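You operate a simulated robot arm through the tools that you are given. There is no shell and no other tool. Be economical: measure what you need, move in short steps, check, and stop when the job is done.

You are at the controls of a simulated two-armed robot. One attempt, no reset.

Task
Unclamp the flat block and set it square on the chalk line.
Fine: slacken the nut with the blue key, put the key back, draw the strap back; the block's long edge lies on the line. Set down upright: blue key.

The check looks at the end state, three seconds after you hand in, the way a careful person would. Anything else that was tipped, shoved, dropped, spilled or broken makes it a failure.

Robot
Two 7-joint arms with three-finger grippers on one trunk, on a base that drives. Base frame: it is fixed to the floor where the robot stands at the start and does not move with it; the origin is under the middle of the robot, x ahead of it, y to its left, z up; the surface under the hand at the start is at about z = 0.78. Units: m, degrees, N and s.
The left shoulder is at the start at [0.028, 0.154, 1.041], the right one opposite. With the tool pointing down near the work surface each hand reaches from about 0.22 to 0.62 m from the robot's upright axis, wherever it stands, measured 20 degrees to its own side. Places, roughly: clamp nut [0.4, 0.1, 0.8]; clamp strap [0.4, 0.1, 0.8]. Payload 2.69 kg a hand.
The TCP of each hand is the grasp point between the finger pads, 0.029 m short of the fingertips. In the tool frame z runs along the fingers and y along their closing line. Largest opening 0.12 m; the body of the gripper starts 0.078 m behind the TCP.
Orientation is told as [roll, pitch, yaw] about the base's x, y, z axes, in that order, counted from this pose: with the fingers straight down and closing along the base's y, the tool's x points along the base's -x, its y along +y and its z along -z.

Tools
- The arms move only by the tool apply_moves. It takes "left_plan", "right_plan" or both (then of equal length, played together; a hand with none holds still); each is a list of rows, each an object of numbers (a shift or turn left out is 0, a gripper value left out holds the last): "x", "y", "z": the shift along the tool's x, y, z in units of 25 mm (1.0 is 25 mm); "ax", "ay", "az": the turn, a rotation vector about the tool's x, y, z in units of 6 degrees (1.0 is 6 degrees); "grip": the opening, from 0 (shut) to 1 (fully open). In form: [{"x": .., "y": .., "z": .., "ax": .., "ay": .., "az": .., "grip": ..}, ...]. A call has 1 to 12 rows; each row shifts and turns the commanded pose from where the row before left it, along the tool's axes as they then stand. A call with a number of a shift or a turn outside -1 to 1 is refused whole. Each row takes 0.2 s and may step no farther than 0.05 m and 8.6 degrees from the row before; otherwise, or with a gripper value out of range, the whole call is refused. Where a pose cannot be reached the arm comes as near as it can. A force on the tool above 40 N (or 10 N above the force at the start of the call, whichever is more), or a blocked arm, ends the call early, and 0.2 s more pass. Each finger halts on what it meets, pressing with about 35 N; the grip force reading is that of the motor and also rises with nothing between the fingers. The clock runs only during rows and for 0.2 s after the last one: add rows that do not move to give the fingers time. It gives the time, the measured TCP pose, the force on the tool (base axes), the opening and the grip force at its end, in the units of the frame above (readings bear some noise), with the torque about the TCP (base axes, N m) and any sound that the robot's microphone picked up, and new pictures: "views" is both (left out), scene, wrist or none (wrist: the cameras of the hands that moved).
- Cameras (640 x 400 px; columns grow to the right, rows downward): "scene" is now at [0.1104, 0.0273, 1.2311]; the picture's right is [0.37, -0.93, 0.00], its down [-0.24, -0.10, -0.97] and it looks along [0.90, 0.36, -0.26] (base axes); focal length 214 px, centre (320, 200). "left" rides on the left gripper at [0.063, 0, -0.104] in its tool frame; the picture's right is [0.00, 1.00, 0.00], its down [-0.83, 0.00, -0.56] and it looks along [-0.56, 0.00, 0.83] (tool axes); focal length 275 px, centre (320, 200). "right" rides on the right gripper at [0.063, 0, -0.104] in its tool frame; the picture's right is [0.00, 1.00, 0.00], its down [-0.83, 0.00, -0.56] and it looks along [-0.56, 0.00, 0.83] (tool axes); focal length 275 px, centre (320, 200). There is no depth. A picture from a camera that has moved, and an enlarged one, comes with that camera's place and axes in the base frame and with its lens. The place of the scene camera against the robot may be out by one fixed shift of up to 0.025 m in any direction.
- lift_body(by): slides the trunk up (or, below 0, down) by that many m; the arms and the scene camera ride with it, the base frame stays. It gives what a move gives, with no picture.
- drive_base(legs): drives the robot by 1 to 6 legs, each [ahead, left, turn to the left] in m, m and degrees, along the robot's own axes; the way and the turn of a leg run together, so that a leg with both is an arc; at most 1.5 m and 180 degrees a leg. The arms and the cameras ride along, it lands a little off, and it stops where it bumps. It gives what a move gives, and a new picture of the scene camera.
- turn_head(pan, tilt): turns the head with the scene camera to pan (to the left, within 80 degrees either way) and tilt (down, from -29 to 69), counted from straight ahead of the robot. It gives what a move gives, and a new picture of the scene camera.
- inspect(camera, box): a new picture of the part [left, top, right, bottom] of that camera's present view, enlarged. It takes no simulated time.
- hand_in(): hands the job in; it is judged then, once.

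Go step by step. Nothing tells you exact positions but the pictures and the camera data: compare them with the known pose of the tool, close in by small moves and look again before you grip or let go. The budget is 120 turns and 260 pictures, counting those below and the enlarged ones. Unless the task says otherwise, let go and move clear before handing in, and close with one line.

The tools are called after "Request:" by a JSON object that holds its "fn" and its "kwargs". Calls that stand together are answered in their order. apply_moves: Moves the arms, as the interface text tells. Its arguments: {"type":"object","properties":{"left_plan":{"type":"array","items":{"type":"object","properties":{"x":{"type":"number"},"y":{"type":"number"},"z":{"type":"number"},"ax":{"type":"number"},"ay":{"type":"number"},"az":{"type":"number"},"grip":{"type":"number"}}}},"right_plan":{"type":"array","items":{"type":"object","properties":{"x":{"type":"number"},"y":{"type":"number"},"z":{"type":"number"},"ax":{"type":"number"},"ay":{"type":"number"},"az":{"type":"number"},"grip":{"type":"number"}}}},"views":{"type":"string","enum":["both","scene","wrist","none"]}},"required":[]} The other tools are called the same way: lift_body (by) slides the trunk up or down; drive_base (legs) drives the base; turn_head (pan, tilt) turns the head that bears the scene camera; inspect (camera, box) takes an enlarged picture of a part of a camera's view; hand_in () hands the job in.

At the start:

```text
clock: 0.0
left_tcp_pos: [0.3613, 0.3739, 0.9998]
left_ee_rot: [0.0, 0.1, 0.1]
left_ft_force: [0.0, -0.5, -0.7]
left_wrist_torque: [-0.04, 0.0, -0.01]
left_finger_gap: 0.1201
left_gripper_force: 0.1
right_tcp_pos: [0.28, -0.0036, 1.196]
right_ee_rot: [0.1, 0.1, 0.0]
right_ft_force: [0.2, -0.7, 0.1]
right_wrist_torque: [0.0, 0.01, 0.0]
right_finger_gap: 0.1199
right_gripper_force: 0.1
trunk travel left (down, up): [-0.404, 0.034]
robot x, y, heading: [-0.0004, -0.0015, -0.0]
head pan, tilt: [21.9, 14.9]
```

scene: 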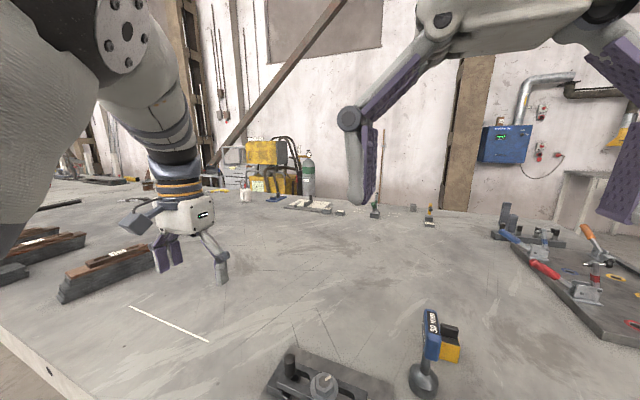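
right: 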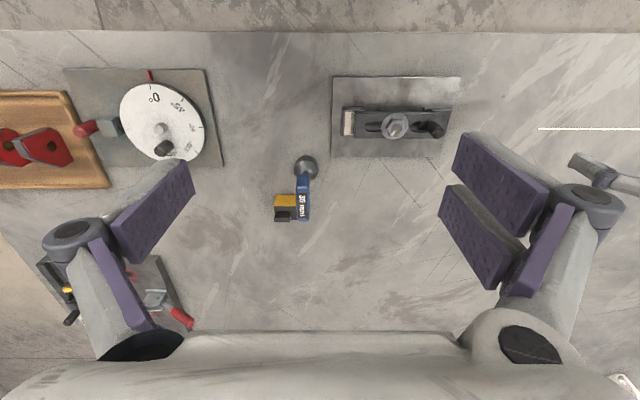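
left: 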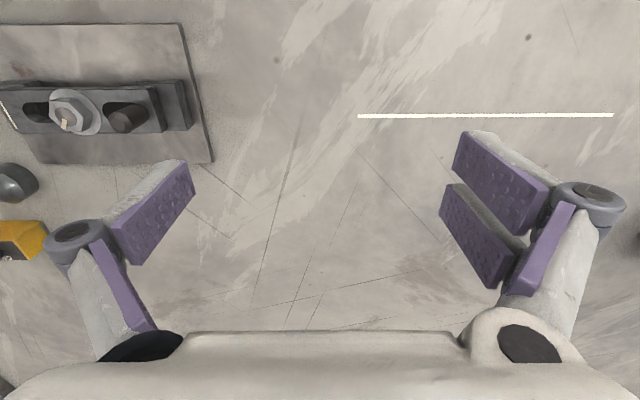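

I see the clamp around [0.38, 0.13], the blue key standing around [0.41, -0.02], and the chalk line along y at about x = 0.40, from y = 0.42 to 0.72. I'll take closer looks before moving anything.

Request:
{"fn": "inspect", "kwargs": {"camera": "right", "box": [260, 60, 480, 240]}}

Request:
{"fn": "inspect", "kwargs": {"camera": "left", "box": [0, 10, 230, 280]}}

Request:
{"fn": "turn_head", "kwargs": {"pan": 10, "tilt": 50}}

```text
2.22 times, centred on (370, 150) of right
camera zoom: at [0.2187, -0.0042, 1.2995], right [0.0, 1.0, 0.0], down [0.83, 0.0, 0.56], along [0.56, 0.0, -0.83], focal length 612 px, centre (209, 311)
```

zoom: 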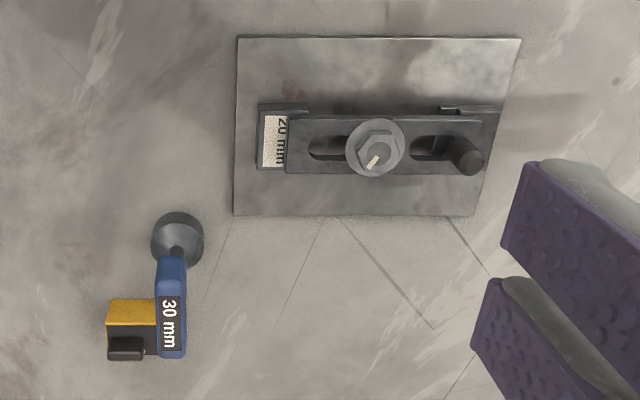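

```text
1.48 times, centred on (115, 145) of left
camera zoom: at [0.2978, 0.3746, 1.1033], right [0.0, 1.0, 0.0], down [0.83, 0.0, 0.56], along [0.56, 0.0, -0.83], focal length 408 px, centre (624, 282)
```

zoom: 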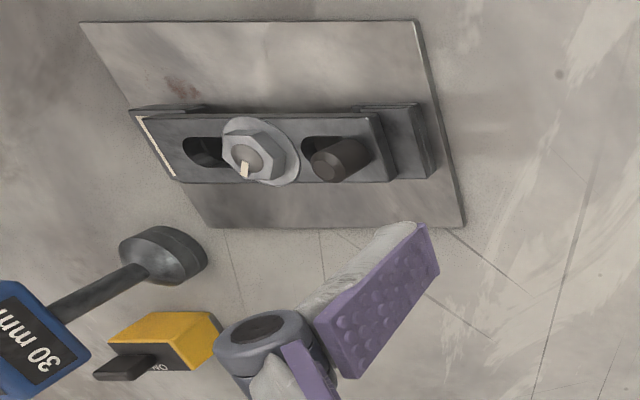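

```text
clock: 1.0
left_tcp_pos: [0.3621, 0.3745, 0.9992]
left_ee_rot: [0.0, 0.0, 0.0]
left_ft_force: [-0.3, -0.1, -0.7]
left_wrist_torque: [0.03, 0.0, -0.03]
left_finger_gap: 0.1197
left_gripper_force: 0.0
right_tcp_pos: [0.2853, -0.0059, 1.1945]
right_ee_rot: [-0.1, 0.0, -0.2]
right_ft_force: [51.7, -21.1, -24.9]
right_wrist_torque: [2.84, 3.96, 2.45]
right_finger_gap: 0.1198
right_gripper_force: 0.0
trunk travel left (down, up): [-0.404, 0.034]
robot x, y, heading: [0.0005, -0.0001, 0.1]
head pan, tilt: [10.0, 50.0]
camera scene: at [0.1126, 0.0118, 1.2077], right [0.21, -0.98, 0.0], down [-0.48, -0.1, -0.87], along [0.85, 0.19, -0.49], focal length 214 px, centre (320, 200)
```

scene: 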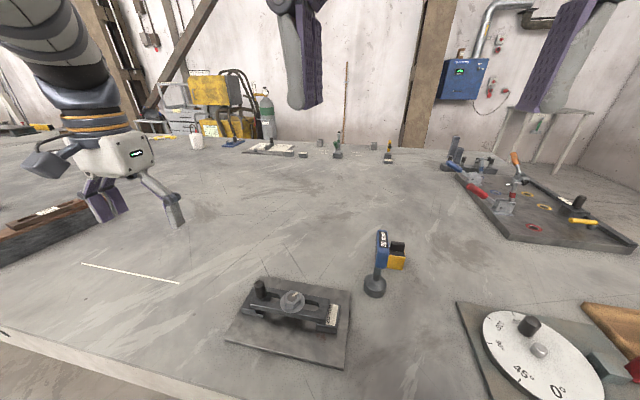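

The head seems to be pressing on the right arm (about 50 N). I'll tilt it back up, then move the right arm ahead and down clear of it.

Request:
{"fn": "turn_head", "kwargs": {"pan": 15, "tilt": 18}}

```text
clock: 2.0
left_tcp_pos: [0.362, 0.3756, 1.0016]
left_ee_rot: [0.1, -0.1, 0.0]
left_ft_force: [-0.3, 0.2, 0.2]
left_wrist_torque: [0.01, 0.0, 0.05]
left_finger_gap: 0.12
left_gripper_force: 0.0
right_tcp_pos: [0.2795, -0.003, 1.1945]
right_ee_rot: [0.0, 0.0, 0.0]
right_ft_force: [-0.3, -0.1, 0.2]
right_wrist_torque: [0.0, -0.03, 0.0]
right_finger_gap: 0.12
right_gripper_force: 0.0
trunk travel left (down, up): [-0.404, 0.034]
robot x, y, heading: [0.001, -0.0009, -0.0]
head pan, tilt: [15.0, 18.0]
camera scene: at [0.1138, 0.0167, 1.2261], right [0.26, -0.97, 0.0], down [-0.3, -0.08, -0.95], along [0.92, 0.25, -0.31], focal length 214 px, centre (320, 200)
```

scene: 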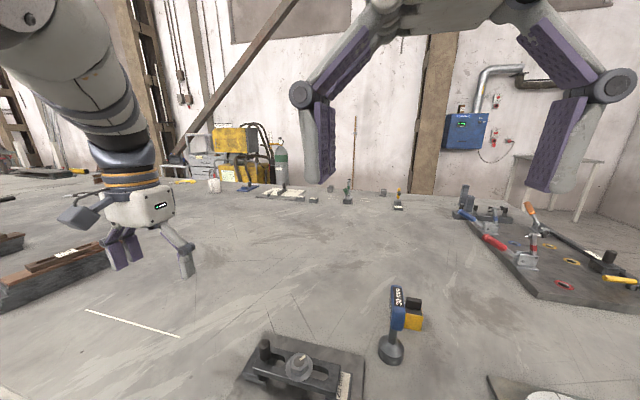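

The key stands near [0.476, -0.035], about 0.16 m tall. I'll bring the right hand closer to see the key and the clamp from its wrist camera.

Request:
{"fn": "apply_moves", "kwargs": {"right_plan": [{"x": -0.64, "y": 0.26, "z": 0.9}, {"x": -0.64, "y": 0.26, "z": 0.9}, {"x": -0.64, "y": 0.26, "z": 0.9}, {"x": -0.64, "y": 0.26, "z": 0.9}, {"x": -0.64, "y": 0.26, "z": 0.9}], "views": "wrist"}}

Request:
{"fn": "turn_head", "kwargs": {"pan": 5, "tilt": 45}}

```text
clock: 3.2
left_tcp_pos: [0.3624, 0.3735, 0.9995]
left_ee_rot: [-0.1, 0.0, 0.0]
left_ft_force: [0.0, -0.2, 0.5]
left_wrist_torque: [-0.01, 0.04, 0.02]
left_finger_gap: 0.1198
left_gripper_force: 0.0
right_tcp_pos: [0.3587, 0.0292, 1.0799]
right_ee_rot: [0.0, -0.1, 0.0]
right_ft_force: [0.0, -0.1, -1.3]
right_wrist_torque: [0.02, 0.0, 0.0]
right_finger_gap: 0.1201
right_gripper_force: 0.0
trunk travel left (down, up): [-0.404, 0.034]
robot x, y, heading: [0.001, -0.0022, 0.2]
head pan, tilt: [15.0, 18.0]
camera right: at [0.2967, 0.0292, 1.1852], right [0.0, 1.0, 0.0], down [0.83, 0.0, 0.56], along [0.56, 0.0, -0.83], focal length 275 px, centre (320, 200)
```

right: 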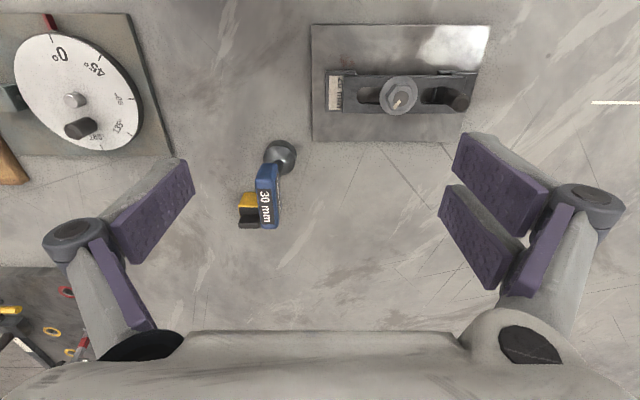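

```text
clock: 4.1
left_tcp_pos: [0.3614, 0.3736, 1.0]
left_ee_rot: [0.0, 0.0, 0.0]
left_ft_force: [-0.6, -0.7, 0.4]
left_wrist_torque: [-0.02, 0.0, 0.02]
left_finger_gap: 0.12
left_gripper_force: 0.1
right_tcp_pos: [0.3594, 0.0283, 1.0807]
right_ee_rot: [0.1, 0.1, -0.1]
right_ft_force: [-0.2, 0.1, 0.3]
right_wrist_torque: [-0.01, 0.01, 0.02]
right_finger_gap: 0.1199
right_gripper_force: 0.1
trunk travel left (down, up): [-0.404, 0.034]
robot x, y, heading: [0.0029, 0.0007, -0.0]
head pan, tilt: [5.0, 45.0]
camera scene: at [0.107, 0.0016, 1.1885], right [0.11, -0.99, 0.0], down [-0.66, -0.07, -0.75], along [0.74, 0.08, -0.67], focal length 214 px, centre (320, 200)
```

scene: 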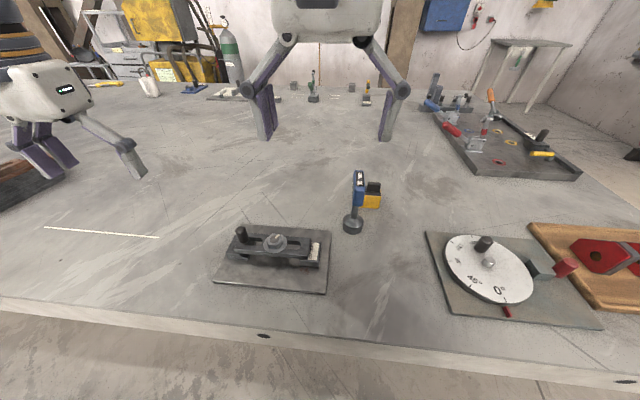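

Request:
{"fn": "inspect", "kwargs": {"camera": "scene", "box": [200, 150, 400, 300]}}

Request:
{"fn": "inspect", "kwargs": {"camera": "right", "box": [230, 20, 500, 240]}}

```text
2.67 times, centred on (300, 225) of scene
camera zoom: at [0.107, 0.0016, 1.1885], right [0.11, -0.99, 0.0], down [-0.66, -0.07, -0.75], along [0.74, 0.08, -0.67], focal length 572 px, centre (373, 133)
```

zoom: 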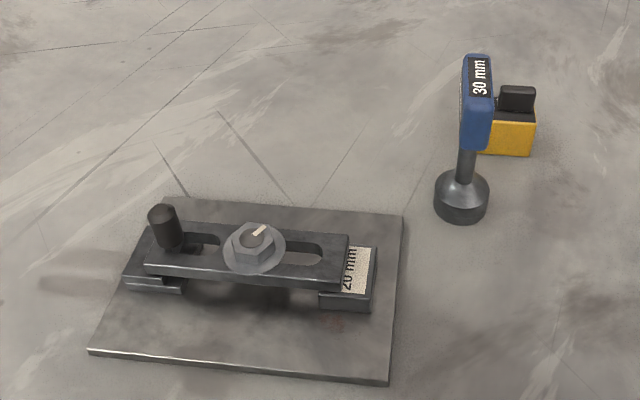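

```text
1.82 times, centred on (365, 130) of right
camera zoom: at [0.2967, 0.0286, 1.1852], right [0.0, 1.0, 0.0], down [0.83, 0.0, 0.55], along [0.55, 0.0, -0.83], focal length 500 px, centre (238, 327)
```

zoom: 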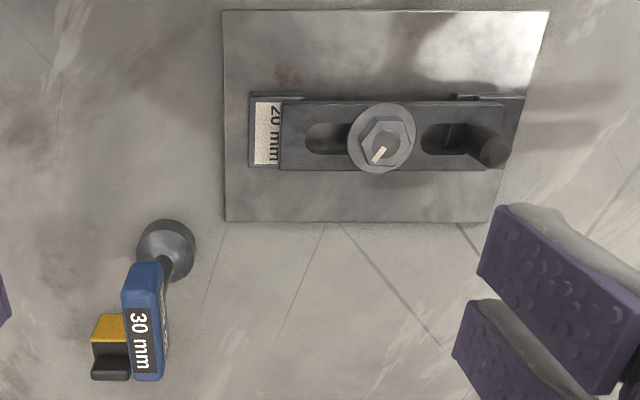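

The yellow-black box appears to be a separate object on the table behind the key, around [0.56, -0.10]. The block (20 mm) sits under the low-y tip of the strap, and the strap's peg is at the high-y end. Next I'll look at the nut from close up.

Request:
{"fn": "apply_moves", "kwargs": {"right_plan": [{"x": 0.195, "y": 0.51, "z": 0.86}, {"x": 0.195, "y": 0.51, "z": 0.86}, {"x": 0.195, "y": 0.51, "z": 0.86}, {"x": 0.195, "y": 0.51, "z": 0.86}, {"x": 0.195, "y": 0.51, "z": 0.86}, {"x": 0.195, "y": 0.51, "z": 0.86}, {"x": 0.195, "y": 0.51, "z": 0.86}], "views": "both"}}

Request:
{"fn": "inspect", "kwargs": {"camera": "right", "box": [160, 50, 480, 250]}}

Request:
{"fn": "inspect", "kwargs": {"camera": "scene", "box": [320, 150, 420, 250]}}

```text
clock: 5.7
left_tcp_pos: [0.3631, 0.3743, 0.9993]
left_ee_rot: [-0.3, -0.1, 0.1]
left_ft_force: [0.5, 0.5, 0.3]
left_wrist_torque: [-0.03, 0.0, -0.02]
left_finger_gap: 0.12
left_gripper_force: 0.1
right_tcp_pos: [0.3393, 0.1126, 0.9411]
right_ee_rot: [2.2, 0.6, -2.0]
right_ft_force: [1.0, 0.4, 0.6]
right_wrist_torque: [-0.02, 0.06, 0.0]
right_finger_gap: 0.1197
right_gripper_force: 0.0
trunk travel left (down, up): [-0.404, 0.034]
robot x, y, heading: [-0.0005, 0.001, -0.4]
head pan, tilt: [5.0, 45.0]
camera scene: at [0.1028, 0.0215, 1.1855], right [0.34, -0.94, 0.0], down [-0.65, -0.23, -0.73], along [0.68, 0.25, -0.69], focal length 214 px, centre (320, 200)
camera right: at [0.2778, 0.11, 1.0462], right [0.03, 1.0, 0.04], down [0.84, -0.05, 0.55], along [0.55, 0.02, -0.84], focal length 275 px, centre (320, 200)
```

scene: 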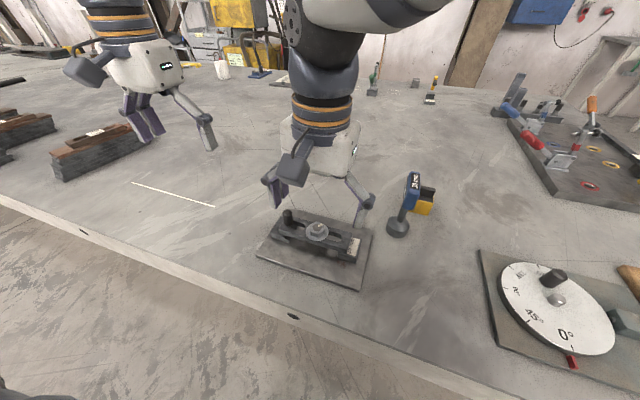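
right: 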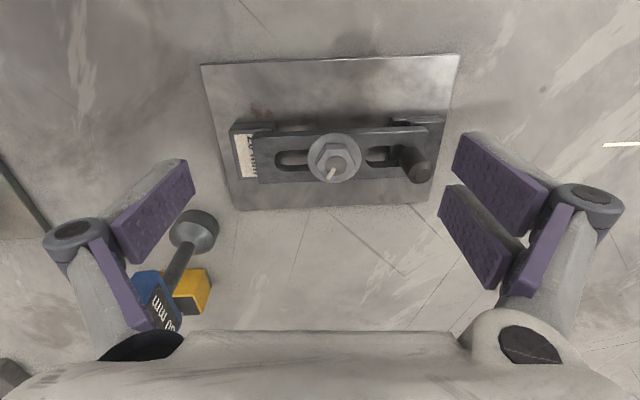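

```text
2.00 times, centred on (320, 150) of right
camera zoom: at [0.2778, 0.11, 1.0462], right [0.03, 1.0, 0.04], down [0.84, -0.05, 0.55], along [0.55, 0.02, -0.84], focal length 551 px, centre (320, 300)
```

zoom: 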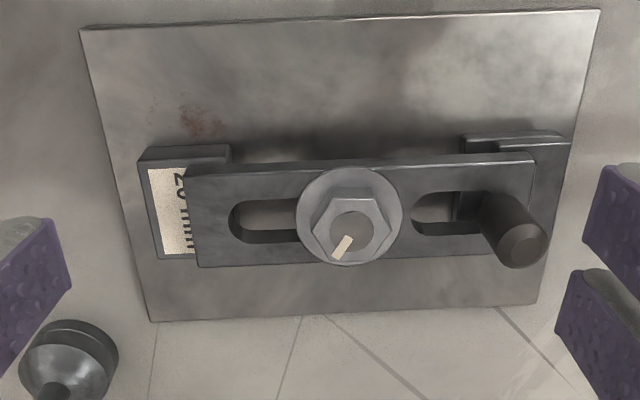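

```text
4.00 times, centred on (370, 200) of scene
camera zoom: at [0.1028, 0.0215, 1.1855], right [0.34, -0.94, 0.0], down [-0.65, -0.23, -0.73], along [0.68, 0.25, -0.69], focal length 858 px, centre (120, 200)
```

zoom: 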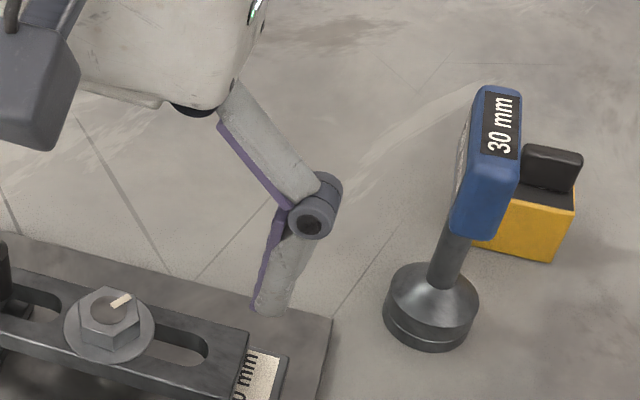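

The right arm crossing in front appears to have nudged the head, so I'll park the right hand off to the right. The left arm suits this work better. The key handle looks like a paddle, long along x and about 2 cm thick in y.

Request:
{"fn": "apply_moves", "kwargs": {"right_plan": [{"z": -0.9, "y": -0.5}, {"z": -0.9, "y": -0.9}, {"z": -0.9, "y": -1}, {"z": -0.9, "y": -1}, {"z": -0.9, "y": -1}, {"y": -1, "z": -0.6}, {"y": -1}, {"y": -1}, {"y": -1}, {"y": -1}, {"y": -1}, {"y": -1}], "views": "none"}}

Request:
{"fn": "turn_head", "kwargs": {"pan": 5, "tilt": 45}}

```text
clock: 8.3
left_tcp_pos: [0.3621, 0.375, 1.0007]
left_ee_rot: [0.1, -0.1, 0.0]
left_ft_force: [-0.4, -0.2, -0.6]
left_wrist_torque: [0.02, 0.01, -0.04]
left_finger_gap: 0.1201
left_gripper_force: 0.1
right_tcp_pos: [0.3261, -0.1667, 1.0597]
right_ee_rot: [0.0, 0.0, 0.0]
right_ft_force: [-0.7, -0.2, 0.4]
right_wrist_torque: [0.0, 0.03, -0.01]
right_finger_gap: 0.1197
right_gripper_force: 0.3
trunk travel left (down, up): [-0.404, 0.034]
robot x, y, heading: [0.0008, 0.0017, -0.1]
head pan, tilt: [5.0, 45.0]
```

```text
clock: 8.9
left_tcp_pos: [0.3614, 0.3742, 1.0005]
left_ee_rot: [0.0, -0.1, 0.0]
left_ft_force: [-0.1, 0.1, 0.1]
left_wrist_torque: [-0.01, 0.05, 0.03]
left_finger_gap: 0.1202
left_gripper_force: 0.0
right_tcp_pos: [0.3267, -0.1656, 1.0599]
right_ee_rot: [0.0, -0.1, 0.0]
right_ft_force: [0.6, 0.6, -0.9]
right_wrist_torque: [0.03, -0.02, 0.02]
right_finger_gap: 0.12
right_gripper_force: 0.0
trunk travel left (down, up): [-0.404, 0.034]
robot x, y, heading: [-0.0021, 0.002, -0.0]
head pan, tilt: [5.0, 45.0]
camera scene: at [0.1047, -0.0003, 1.1841], right [0.09, -1.0, 0.0], down [-0.7, -0.06, -0.71], along [0.7, 0.06, -0.71], focal length 214 px, centre (320, 200)
```

scene: 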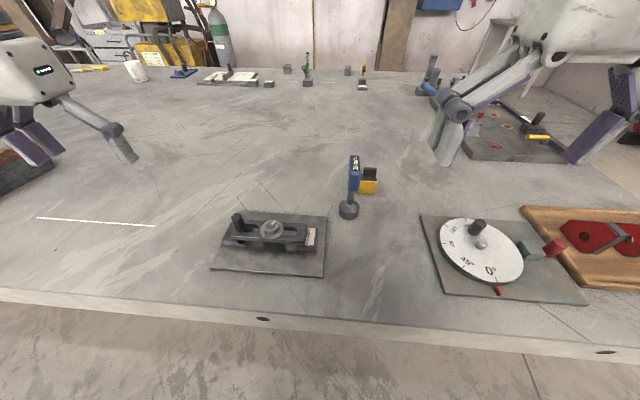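

I'll clear the right hand further away and bring the left hand over toward the key at height.

Request:
{"fn": "apply_moves", "kwargs": {"right_plan": [{"y": -1}, {"y": -1}, {"y": -1}, {"y": -1}, {"y": -1}, {"y": -1}, {}, {}, {}, {}, {}, {}], "left_plan": [{"z": -0.5, "y": -0.5}, {"z": -0.5, "y": -1}, {"z": -0.5, "y": -1}, {"z": -0.5, "y": -1}, {"y": -1, "x": -0.3}, {"y": -1, "x": -0.3}, {"y": -1, "x": -0.3}, {"y": -1, "x": -0.3}, {"y": -1, "x": -0.3}, {"y": -1, "x": -0.3}, {"y": -1, "x": -0.3}, {"y": -1, "x": -0.3}], "views": "wrist"}}

```text
clock: 11.5
left_tcp_pos: [0.4566, 0.1073, 1.0506]
left_ee_rot: [-0.3, -0.2, 0.1]
left_ft_force: [-0.5, 0.1, 1.0]
left_wrist_torque: [0.01, -0.03, -0.01]
left_finger_gap: 0.1198
left_gripper_force: 0.1
left hand out of reach, approached as far as the arm can: row 4, 5, 6, 7
right_tcp_pos: [0.3265, -0.3182, 1.0588]
right_ee_rot: [0.0, 0.0, 0.0]
right_ft_force: [-0.3, -0.2, 0.1]
right_wrist_torque: [0.0, -0.01, 0.02]
right_finger_gap: 0.1202
right_gripper_force: 0.0
trunk travel left (down, up): [-0.404, 0.034]
robot x, y, heading: [-0.0033, 0.0021, 0.2]
head pan, tilt: [5.0, 45.0]
camera right: at [0.2644, -0.3177, 1.1641], right [0.0, 1.0, 0.0], down [0.83, 0.0, 0.56], along [0.56, 0.0, -0.83], focal length 275 px, centre (320, 200)
camera left: at [0.3912, 0.1079, 1.1538], right [0.0, 1.0, 0.0], down [0.83, 0.0, 0.56], along [0.56, -0.01, -0.83], focal length 275 px, centre (320, 200)
```

right: 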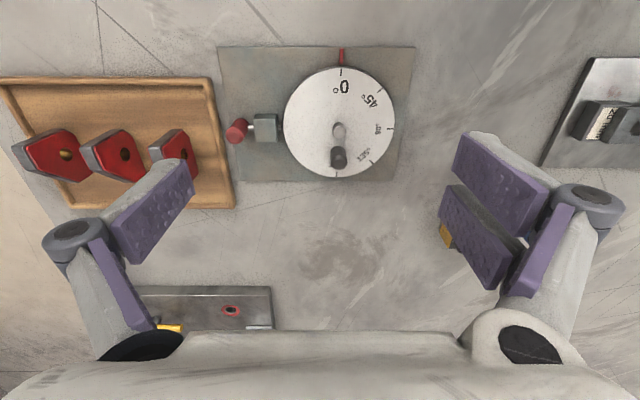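
left: 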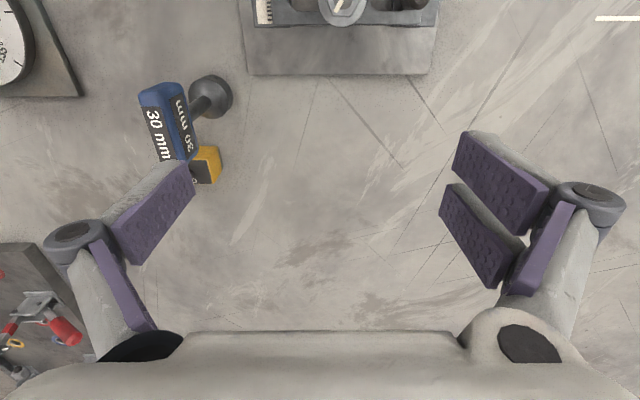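

The left arm gets near its inner limit at this height. I'll check where it settled before closing in on the key.

Request:
{"fn": "apply_moves", "kwargs": {"left_plan": [{"y": -0.9}, {"y": -0.9}, {"y": -0.9}, {}], "views": "wrist"}}

```text
clock: 12.5
left_tcp_pos: [0.4548, 0.04, 1.0509]
left_ee_rot: [-0.3, -0.2, 0.3]
left_ft_force: [-0.5, -1.2, 0.4]
left_wrist_torque: [0.02, 0.04, 0.0]
left_finger_gap: 0.1199
left_gripper_force: 0.1
right_tcp_pos: [0.3267, -0.3181, 1.06]
right_ee_rot: [0.0, 0.0, -0.1]
right_ft_force: [-0.3, -0.3, -0.6]
right_wrist_torque: [0.0, -0.02, 0.0]
right_finger_gap: 0.1201
right_gripper_force: 0.1
trunk travel left (down, up): [-0.404, 0.034]
robot x, y, heading: [-0.0023, -0.0005, 0.4]
head pan, tilt: [5.0, 45.0]
camera left: at [0.3888, 0.0403, 1.1542], right [0.0, 1.0, -0.01], down [0.83, 0.0, 0.56], along [0.56, -0.01, -0.83], focal length 275 px, centre (320, 200)
```

left: 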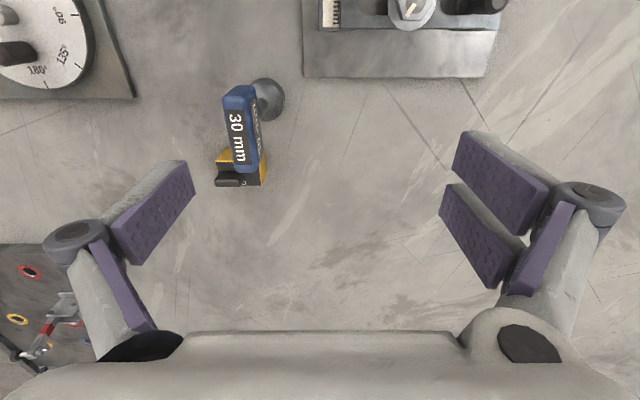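

The key's axis is at about [0.474, -0.030], with the handle aligned along x and its top near z = 0.935. I'll centre over it and lower partway to check.

Request:
{"fn": "apply_moves", "kwargs": {"left_plan": [{"y": -0.94, "x": -0.22}, {"y": -0.94, "x": -0.22}, {"y": -0.92, "x": -0.22}, {"z": 0.9}, {"z": 0.9}, {}], "views": "both"}}

```text
clock: 13.9
left_tcp_pos: [0.4701, -0.0286, 1.0043]
left_ee_rot: [0.0, 0.0, 0.0]
left_ft_force: [-0.1, 0.1, -0.3]
left_wrist_torque: [0.0, -0.02, 0.0]
left_finger_gap: 0.1203
left_gripper_force: 0.0
right_tcp_pos: [0.3266, -0.3174, 1.0597]
right_ee_rot: [0.0, 0.1, 0.0]
right_ft_force: [-0.1, 0.7, 0.2]
right_wrist_torque: [-0.03, 0.01, -0.03]
right_finger_gap: 0.12
right_gripper_force: 0.0
trunk travel left (down, up): [-0.404, 0.034]
robot x, y, heading: [-0.0041, -0.0007, 0.2]
head pan, tilt: [5.0, 45.0]
camera scene: at [0.1046, -0.0003, 1.1842], right [0.09, -1.0, 0.0], down [-0.7, -0.06, -0.71], along [0.7, 0.06, -0.71], focal length 214 px, centre (320, 200)
camera left: at [0.4053, -0.0286, 1.1064], right [0.0, 1.0, 0.0], down [0.83, 0.0, 0.56], along [0.56, 0.0, -0.83], focal length 275 px, centre (320, 200)
```

scene: 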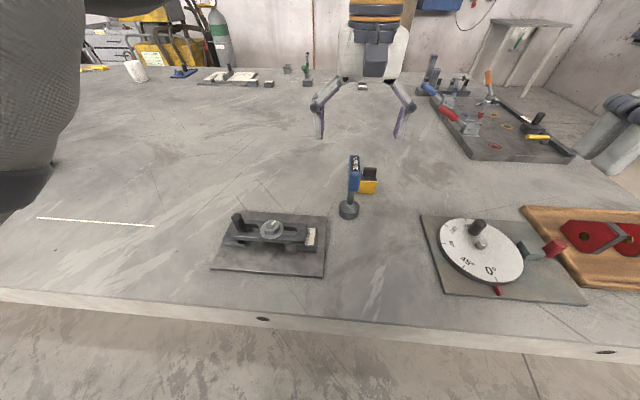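
left: 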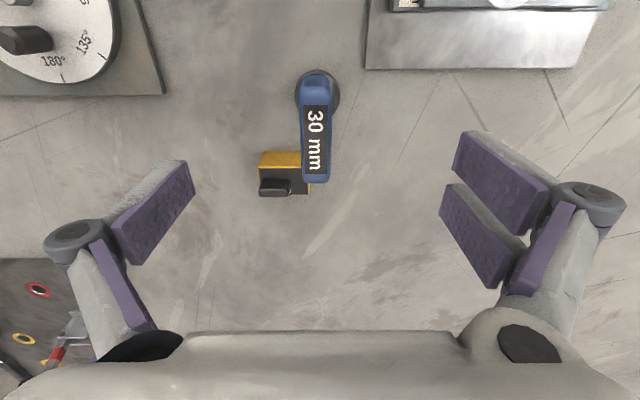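

The hand is centred on the handle. I'll lower it to about z = 0.90 and check.

Request:
{"fn": "apply_moves", "kwargs": {"left_plan": [{"z": 0.9, "x": -0.16, "y": -0.04}, {"z": 0.9}, {"z": 0.9}, {"z": 0.9}, {"z": 0.5}, {}], "views": "both"}}

Request:
{"fn": "inspect", "kwargs": {"camera": "scene", "box": [290, 110, 430, 230]}}

```text
clock: 15.3
left_tcp_pos: [0.4752, -0.0324, 0.9022]
left_ee_rot: [0.0, -0.2, 0.1]
left_ft_force: [0.0, 0.0, 0.5]
left_wrist_torque: [0.01, 0.02, 0.01]
left_finger_gap: 0.1198
left_gripper_force: 0.1
right_tcp_pos: [0.3253, -0.3169, 1.0592]
right_ee_rot: [0.0, -0.1, 0.0]
right_ft_force: [-0.6, 0.0, 0.2]
right_wrist_torque: [-0.05, 0.0, -0.01]
right_finger_gap: 0.1199
right_gripper_force: 0.0
trunk travel left (down, up): [-0.404, 0.034]
robot x, y, heading: [0.0021, 0.0025, -0.1]
head pan, tilt: [5.0, 45.0]
camera scene: at [0.1046, -0.0004, 1.1842], right [0.09, -1.0, 0.0], down [-0.7, -0.06, -0.71], along [0.7, 0.06, -0.71], focal length 214 px, centre (320, 200)
camera left: at [0.41, -0.0315, 1.005], right [0.0, 1.0, 0.0], down [0.83, 0.0, 0.56], along [0.56, 0.0, -0.83], focal length 275 px, centre (320, 200)
```

scene: 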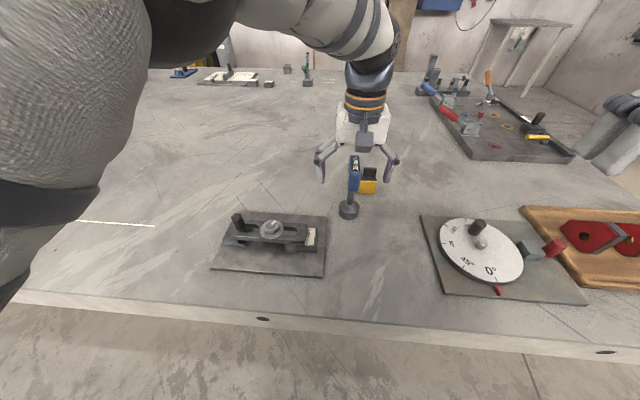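
left: 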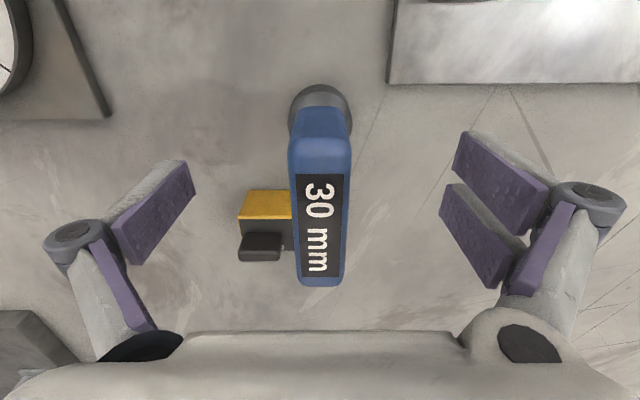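

```text
3.33 times, centred on (360, 170) of scene
camera zoom: at [0.1046, -0.0004, 1.1842], right [0.09, -1.0, 0.0], down [-0.7, -0.06, -0.71], along [0.7, 0.06, -0.71], focal length 715 px, centre (187, 300)
```

zoom: 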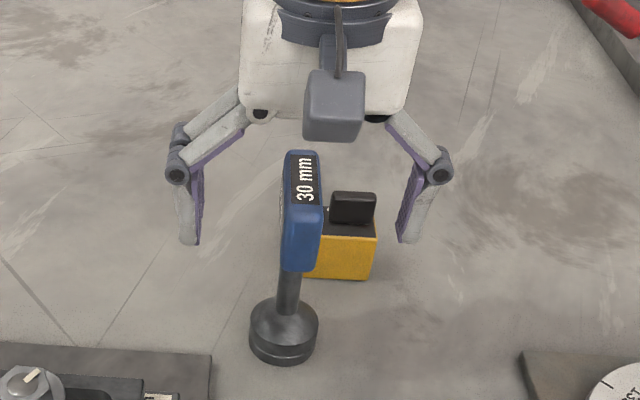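

Well aligned. I'll close on the handle.

Request:
{"fn": "apply_moves", "kwargs": {"left_plan": [{"grip": 0}, {}, {}, {}], "views": "wrist"}}

```text
clock: 16.3
left_tcp_pos: [0.4738, -0.031, 0.9016]
left_ee_rot: [0.0, -0.1, 0.0]
left_ft_force: [0.6, 1.0, 2.6]
left_wrist_torque: [0.02, 0.13, 0.01]
left_finger_gap: 0.0215
left_gripper_force: 35.5
right_tcp_pos: [0.3274, -0.3183, 1.0584]
right_ee_rot: [0.1, 0.0, 0.0]
right_ft_force: [0.2, 0.1, -0.6]
right_wrist_torque: [0.01, 0.03, -0.01]
right_finger_gap: 0.1199
right_gripper_force: 0.1
trunk travel left (down, up): [-0.404, 0.034]
robot x, y, heading: [0.0023, 0.0008, 0.0]
head pan, tilt: [5.0, 45.0]
camera left: at [0.41, -0.0313, 1.0055], right [0.0, 1.0, 0.0], down [0.83, 0.0, 0.56], along [0.56, 0.0, -0.83], focal length 275 px, centre (320, 200)
```

left: 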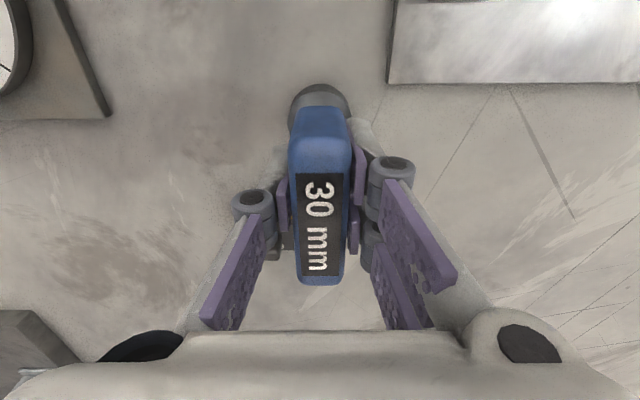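

The key is gripped (gap 21 mm). I noted its home as TCP [0.474, -0.031] at z = 0.9016. I'll lift it straight up and carry it toward the nut.

Request:
{"fn": "apply_moves", "kwargs": {"left_plan": [{"z": -0.5}, {"z": -0.9}, {"z": -0.9}, {"z": -0.9}, {"z": -0.9}, {"y": 0.8, "x": 0.4}, {"y": 0.9, "x": 0.5}, {"y": 0.9, "x": 0.5}, {"y": 0.9, "x": 0.5}, {}], "views": "both"}}

Request:
{"fn": "inspect", "kwargs": {"camera": "left", "box": [240, 0, 480, 150]}}

Request:
{"fn": "inspect", "kwargs": {"camera": "scene", "box": [200, 120, 380, 280]}}

```text
clock: 18.5
left_tcp_pos: [0.4263, 0.0579, 1.0028]
left_ee_rot: [-0.1, -0.1, -0.1]
left_ft_force: [0.3, -0.1, -4.4]
left_wrist_torque: [0.04, 0.03, 0.0]
left_finger_gap: 0.0213
left_gripper_force: 35.1
right_tcp_pos: [0.3277, -0.3173, 1.0579]
right_ee_rot: [0.0, 0.0, -0.1]
right_ft_force: [-0.2, 0.6, -0.8]
right_wrist_torque: [-0.02, -0.02, 0.0]
right_finger_gap: 0.1202
right_gripper_force: 0.0
trunk travel left (down, up): [-0.404, 0.034]
robot x, y, heading: [0.001, -0.0051, -0.1]
head pan, tilt: [5.0, 45.0]
camera scene: at [0.1051, -0.0007, 1.1841], right [0.09, -1.0, 0.0], down [-0.7, -0.06, -0.71], along [0.7, 0.06, -0.71], focal length 214 px, centre (320, 200)
camera left: at [0.3618, 0.0578, 1.1056], right [0.01, 1.0, 0.0], down [0.83, 0.0, 0.56], along [0.56, 0.0, -0.83], focal length 275 px, centre (320, 200)
```

scene: 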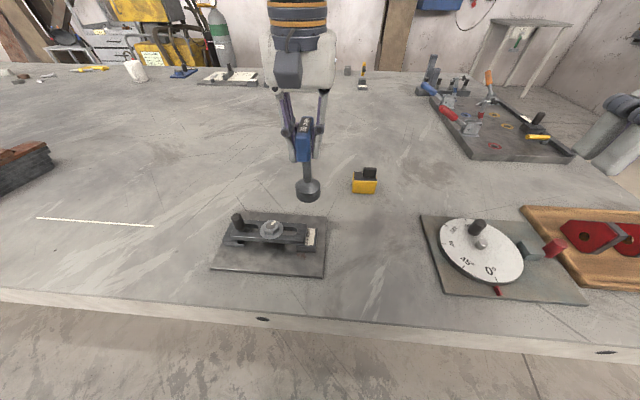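
left: 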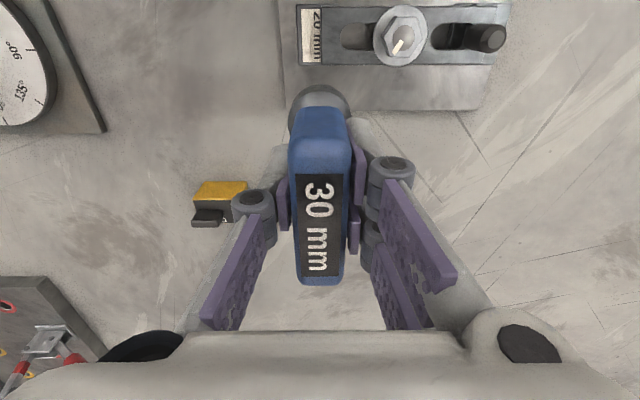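

```text
2.67 times, centred on (360, 75) of left
camera zoom: at [0.3618, 0.0578, 1.1056], right [0.01, 1.0, 0.0], down [0.83, 0.0, 0.56], along [0.56, 0.0, -0.83], focal length 734 px, centre (213, 533)
```

zoom: 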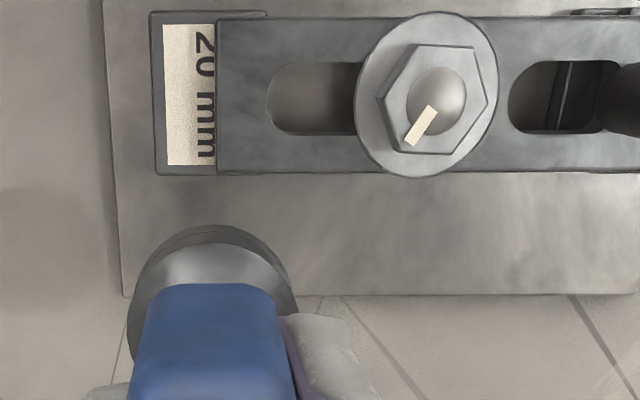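

```text
2.50 times, centred on (290, 200) of scene
camera zoom: at [0.1051, -0.0007, 1.1841], right [0.09, -1.0, 0.0], down [-0.7, -0.06, -0.71], along [0.7, 0.06, -0.71], focal length 536 px, centre (395, 200)
```

zoom: 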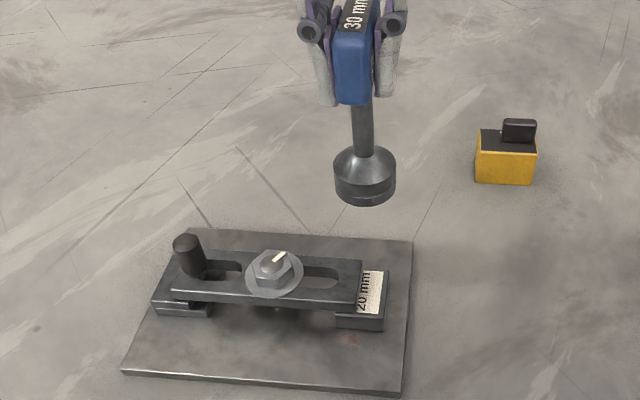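

The nut is seen almost from above here. I'll zoom in for its hex orientation and exact centre.

Request:
{"fn": "inspect", "kwargs": {"camera": "left", "box": [360, 0, 440, 70]}}

```text
5.71 times, centred on (400, 35) of left
camera zoom: at [0.3618, 0.0578, 1.1056], right [0.01, 1.0, 0.0], down [0.83, 0.0, 0.56], along [0.56, 0.0, -0.83], focal length 1573 px, centre (-137, 1143)
```

zoom: 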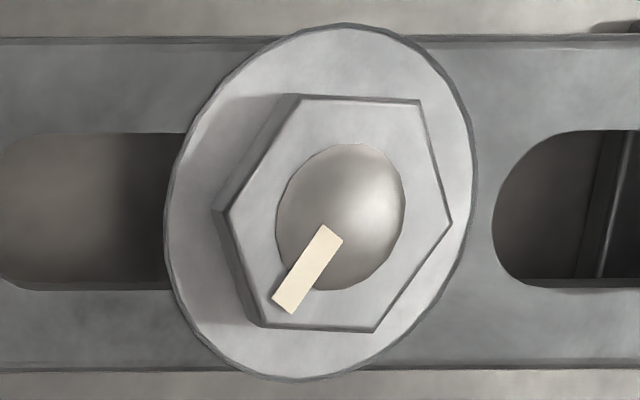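

The nut's vertices lie at ±y, turned about 2.7° clockwise, and its centre is near [0.3795, 0.1295]. I'll move the key above it with matching yaw.

Request:
{"fn": "apply_moves", "kwargs": {"left_plan": [{"y": 0.9, "x": 0.6}, {"y": 0.9, "x": 0.6}, {"y": 0.9, "x": 0.6}, {"y": 0.16, "x": 0.07}, {"az": 0.45}, {}], "views": "both"}}

Request:
{"fn": "inspect", "kwargs": {"camera": "scene", "box": [200, 120, 340, 280]}}

```text
clock: 19.9
left_tcp_pos: [0.3811, 0.1274, 1.0024]
left_ee_rot: [0.0, 0.0, -2.7]
left_ft_force: [0.3, -0.4, -4.4]
left_wrist_torque: [-0.03, 0.0, -0.01]
left_finger_gap: 0.0214
left_gripper_force: 35.2
right_tcp_pos: [0.3274, -0.3174, 1.0592]
right_ee_rot: [0.0, 0.1, 0.0]
right_ft_force: [0.8, -0.3, 0.3]
right_wrist_torque: [0.0, -0.01, 0.0]
right_finger_gap: 0.1198
right_gripper_force: 0.0
trunk travel left (down, up): [-0.404, 0.034]
robot x, y, heading: [-0.0009, 0.0024, -0.1]
head pan, tilt: [5.0, 45.0]
camera scene: at [0.1049, -0.0004, 1.1841], right [0.09, -1.0, 0.0], down [-0.7, -0.06, -0.71], along [0.7, 0.06, -0.71], focal length 214 px, centre (320, 200)
camera left: at [0.3157, 0.1316, 1.1065], right [0.05, 1.0, 0.0], down [0.83, -0.04, 0.56], along [0.56, -0.03, -0.83], focal length 275 px, centre (320, 200)
```

scene: 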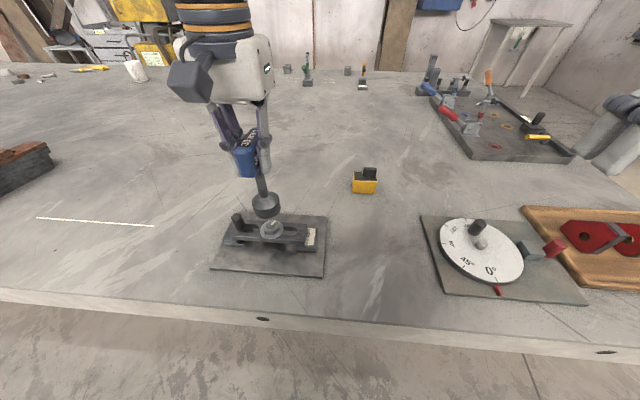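
left: 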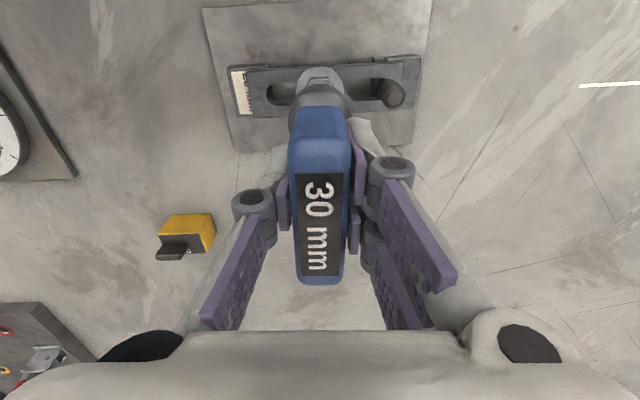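

```text
2.50 times, centred on (270, 200) of scene
camera zoom: at [0.1049, -0.0004, 1.1841], right [0.09, -1.0, 0.0], down [-0.7, -0.06, -0.71], along [0.7, 0.06, -0.71], focal length 536 px, centre (445, 200)
```

zoom: 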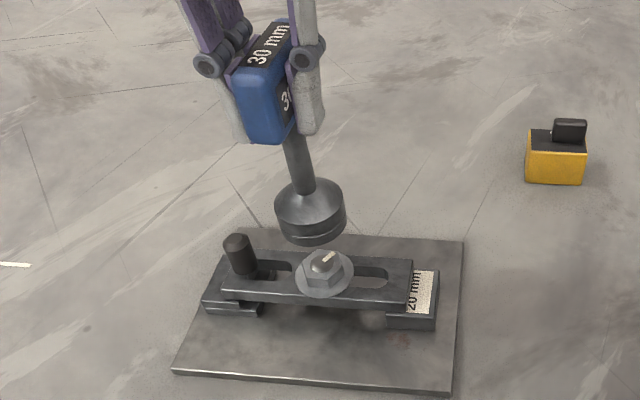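

Checking the lateral alignment of socket against nut at higher zoom.

Request:
{"fn": "inspect", "kwargs": {"camera": "scene", "box": [245, 180, 305, 240]}}

Request:
{"fn": "inspect", "kwargs": {"camera": "left", "box": [270, 40, 370, 130]}}

```text
6.67 times, centred on (275, 210) of scene
camera zoom: at [0.1049, -0.0004, 1.1841], right [0.09, -1.0, 0.0], down [-0.7, -0.06, -0.71], along [0.7, 0.06, -0.71], focal length 1430 px, centre (620, 133)
```

zoom: 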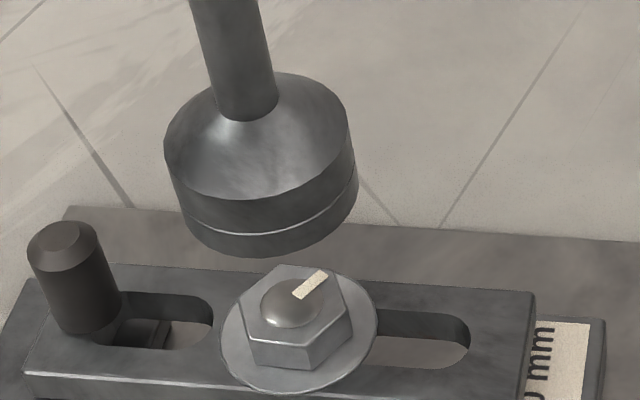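

```text
4.44 times, centred on (320, 85) of left
camera zoom: at [0.3157, 0.1316, 1.1065], right [0.05, 1.0, 0.0], down [0.83, -0.04, 0.56], along [0.56, -0.03, -0.83], focal length 1224 px, centre (320, 711)
```

zoom: 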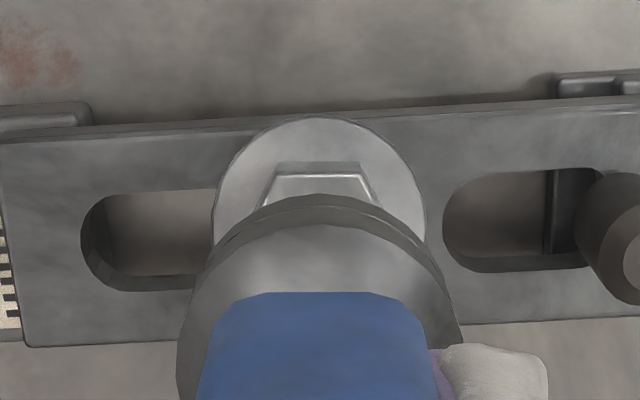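

Alignment agrees to within about 2 mm. I'll lower the key in small steps, stopping on contact.

Request:
{"fn": "apply_moves", "kwargs": {"left_plan": [{"z": 0.8}, {"z": 0.6}, {"z": 0.2}, {"z": 0.2}, {"z": 0.2}, {}], "views": "none"}}

Request:
{"fn": "inspect", "kwargs": {"camera": "scene", "box": [245, 180, 305, 240]}}

```text
clock: 21.3
left_tcp_pos: [0.3801, 0.1296, 0.9496]
left_ee_rot: [0.0, 0.4, -2.7]
left_ft_force: [-0.1, 0.4, -4.7]
left_wrist_torque: [-0.03, 0.05, 0.02]
left_finger_gap: 0.0212
left_gripper_force: 35.0
right_tcp_pos: [0.329, -0.3163, 1.0566]
right_ee_rot: [-0.1, 0.2, -0.1]
right_ft_force: [1.1, -0.8, -0.1]
right_wrist_torque: [0.0, 0.04, 0.0]
right_finger_gap: 0.1199
right_gripper_force: 0.1
trunk travel left (down, up): [-0.404, 0.034]
robot x, y, heading: [-0.0, 0.0017, 0.2]
head pan, tilt: [5.0, 45.0]
```

```text
6.67 times, centred on (275, 210) of scene
camera zoom: at [0.1068, 0.0, 1.1831], right [0.09, -1.0, 0.0], down [-0.71, -0.06, -0.71], along [0.7, 0.06, -0.71], focal length 1430 px, centre (620, 133)
```

zoom: 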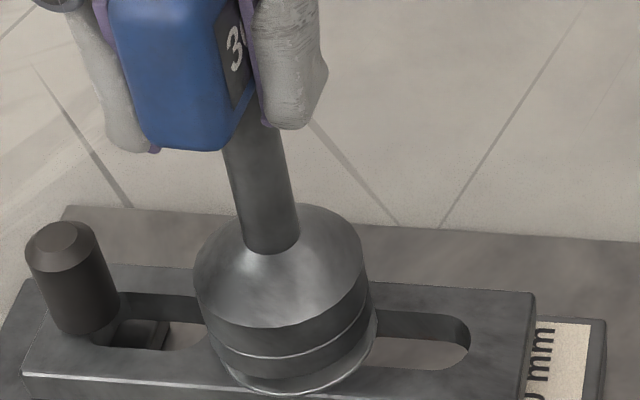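

No resistance so far. I'll keep lowering gently.

Request:
{"fn": "apply_moves", "kwargs": {"left_plan": [{"z": 0.12}, {"z": 0.12}, {"z": 0.12}, {"z": 0.12}, {}], "views": "none"}}

Request:
{"fn": "inspect", "kwargs": {"camera": "scene", "box": [245, 180, 305, 240]}}

```text
clock: 22.5
left_tcp_pos: [0.3788, 0.1283, 0.9441]
left_ee_rot: [0.0, -0.3, -2.7]
left_ft_force: [-2.0, -1.3, 32.3]
left_wrist_torque: [-0.02, -0.08, 0.0]
left_finger_gap: 0.0216
left_gripper_force: 35.1
right_tcp_pos: [0.3245, -0.3173, 1.0595]
right_ee_rot: [0.1, -0.2, 0.0]
right_ft_force: [-0.2, 0.3, 0.2]
right_wrist_torque: [0.01, 0.01, 0.0]
right_finger_gap: 0.1201
right_gripper_force: 0.1
trunk travel left (down, up): [-0.404, 0.034]
robot x, y, heading: [0.0007, 0.0002, -0.1]
head pan, tilt: [5.0, 45.0]
```

```text
6.67 times, centred on (275, 210) of scene
camera zoom: at [0.1026, -0.0011, 1.1846], right [0.09, -1.0, 0.0], down [-0.7, -0.06, -0.71], along [0.71, 0.06, -0.71], focal length 1430 px, centre (620, 133)
```

zoom: 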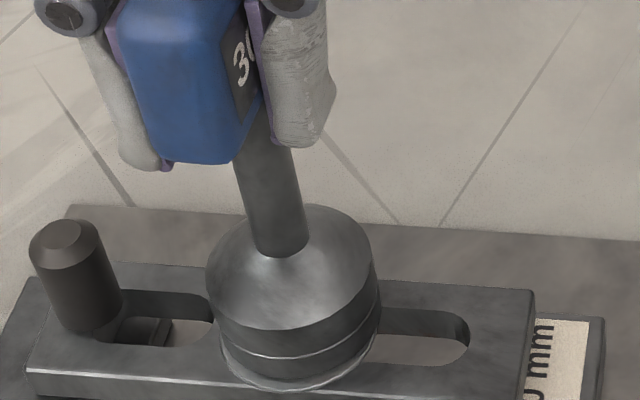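

The socket looks seated on the washer with 32 N of press. I'll ease the press a little and start turning counter-clockwise in small steps.

Request:
{"fn": "apply_moves", "kwargs": {"left_plan": [{"z": -0.12}, {"az": -0.5}, {"az": -0.5}, {}], "views": "wrist"}}

Request:
{"fn": "inspect", "kwargs": {"camera": "scene", "box": [245, 180, 305, 240]}}

```text
clock: 23.5
left_tcp_pos: [0.377, 0.1288, 0.9446]
left_ee_rot: [0.2, 0.2, 3.3]
left_ft_force: [-3.0, -1.4, 8.5]
left_wrist_torque: [-0.08, 0.07, -0.08]
left_finger_gap: 0.0211
left_gripper_force: 34.7
right_tcp_pos: [0.3269, -0.3178, 1.0588]
right_ee_rot: [0.0, 0.0, 0.0]
right_ft_force: [-0.2, -0.1, 0.2]
right_wrist_torque: [-0.02, 0.02, -0.03]
right_finger_gap: 0.12
right_gripper_force: 0.1
trunk travel left (down, up): [-0.404, 0.034]
robot x, y, heading: [-0.0011, -0.0031, -0.1]
head pan, tilt: [5.0, 45.0]
camera left: at [0.3146, 0.1257, 1.0473], right [-0.05, 1.0, 0.0], down [0.83, 0.04, 0.55], along [0.55, 0.03, -0.83], focal length 275 px, centre (320, 200)
```

left: 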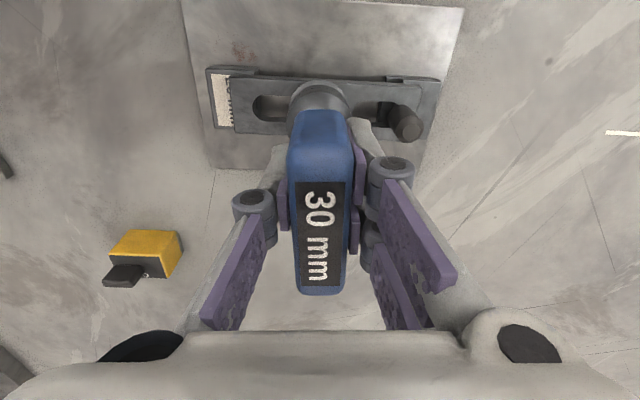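

```text
6.67 times, centred on (275, 210) of scene
camera zoom: at [0.104, -0.0007, 1.1841], right [0.09, -1.0, 0.0], down [-0.7, -0.06, -0.71], along [0.7, 0.06, -0.71], focal length 1430 px, centre (620, 133)
```

zoom: 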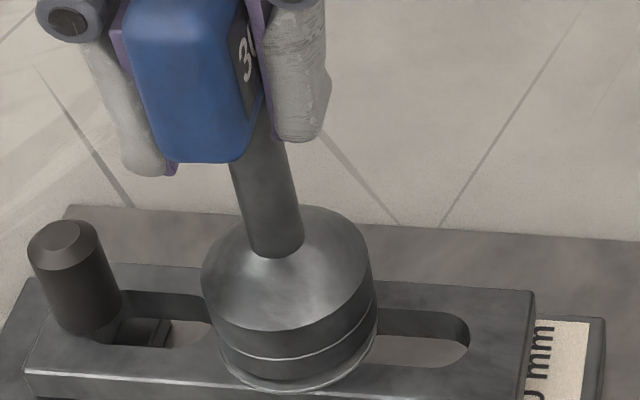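

I'll turn another 18° and watch the torque and whether the key slips in the hand.

Request:
{"fn": "apply_moves", "kwargs": {"left_plan": [{"az": -0.6}, {"az": -0.6}, {"az": -0.6}, {"az": -0.6}, {"az": -0.6}, {}], "views": "wrist"}}

Request:
{"fn": "inspect", "kwargs": {"camera": "scene", "box": [245, 180, 305, 240]}}

```text
clock: 24.9
left_tcp_pos: [0.3794, 0.1297, 0.9458]
left_ee_rot: [0.1, 0.0, 21.3]
left_ft_force: [-6.9, -5.9, -5.5]
left_wrist_torque: [-0.55, 0.67, -0.01]
left_finger_gap: 0.0211
left_gripper_force: 35.2
right_tcp_pos: [0.3253, -0.3179, 1.0598]
right_ee_rot: [0.0, 0.1, 0.0]
right_ft_force: [-0.1, -0.3, -0.4]
right_wrist_torque: [-0.03, 0.01, -0.02]
right_finger_gap: 0.1199
right_gripper_force: 0.0
trunk travel left (down, up): [-0.404, 0.034]
robot x, y, heading: [0.0002, 0.0011, -0.0]
head pan, tilt: [5.0, 45.0]
camera left: at [0.3187, 0.1066, 1.0486], right [-0.36, 0.93, 0.0], down [0.78, 0.3, 0.56], along [0.52, 0.2, -0.83], focal length 275 px, centre (320, 200)
```

left: 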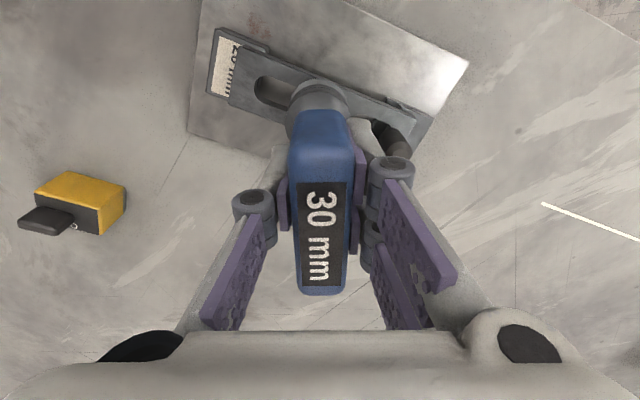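

```text
6.67 times, centred on (275, 210) of scene
camera zoom: at [0.1043, -0.0008, 1.1841], right [0.09, -1.0, 0.0], down [-0.7, -0.06, -0.71], along [0.7, 0.06, -0.71], focal length 1430 px, centre (620, 133)
```

zoom: 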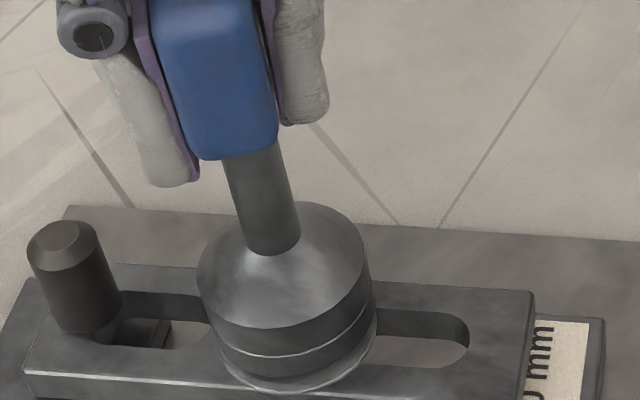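

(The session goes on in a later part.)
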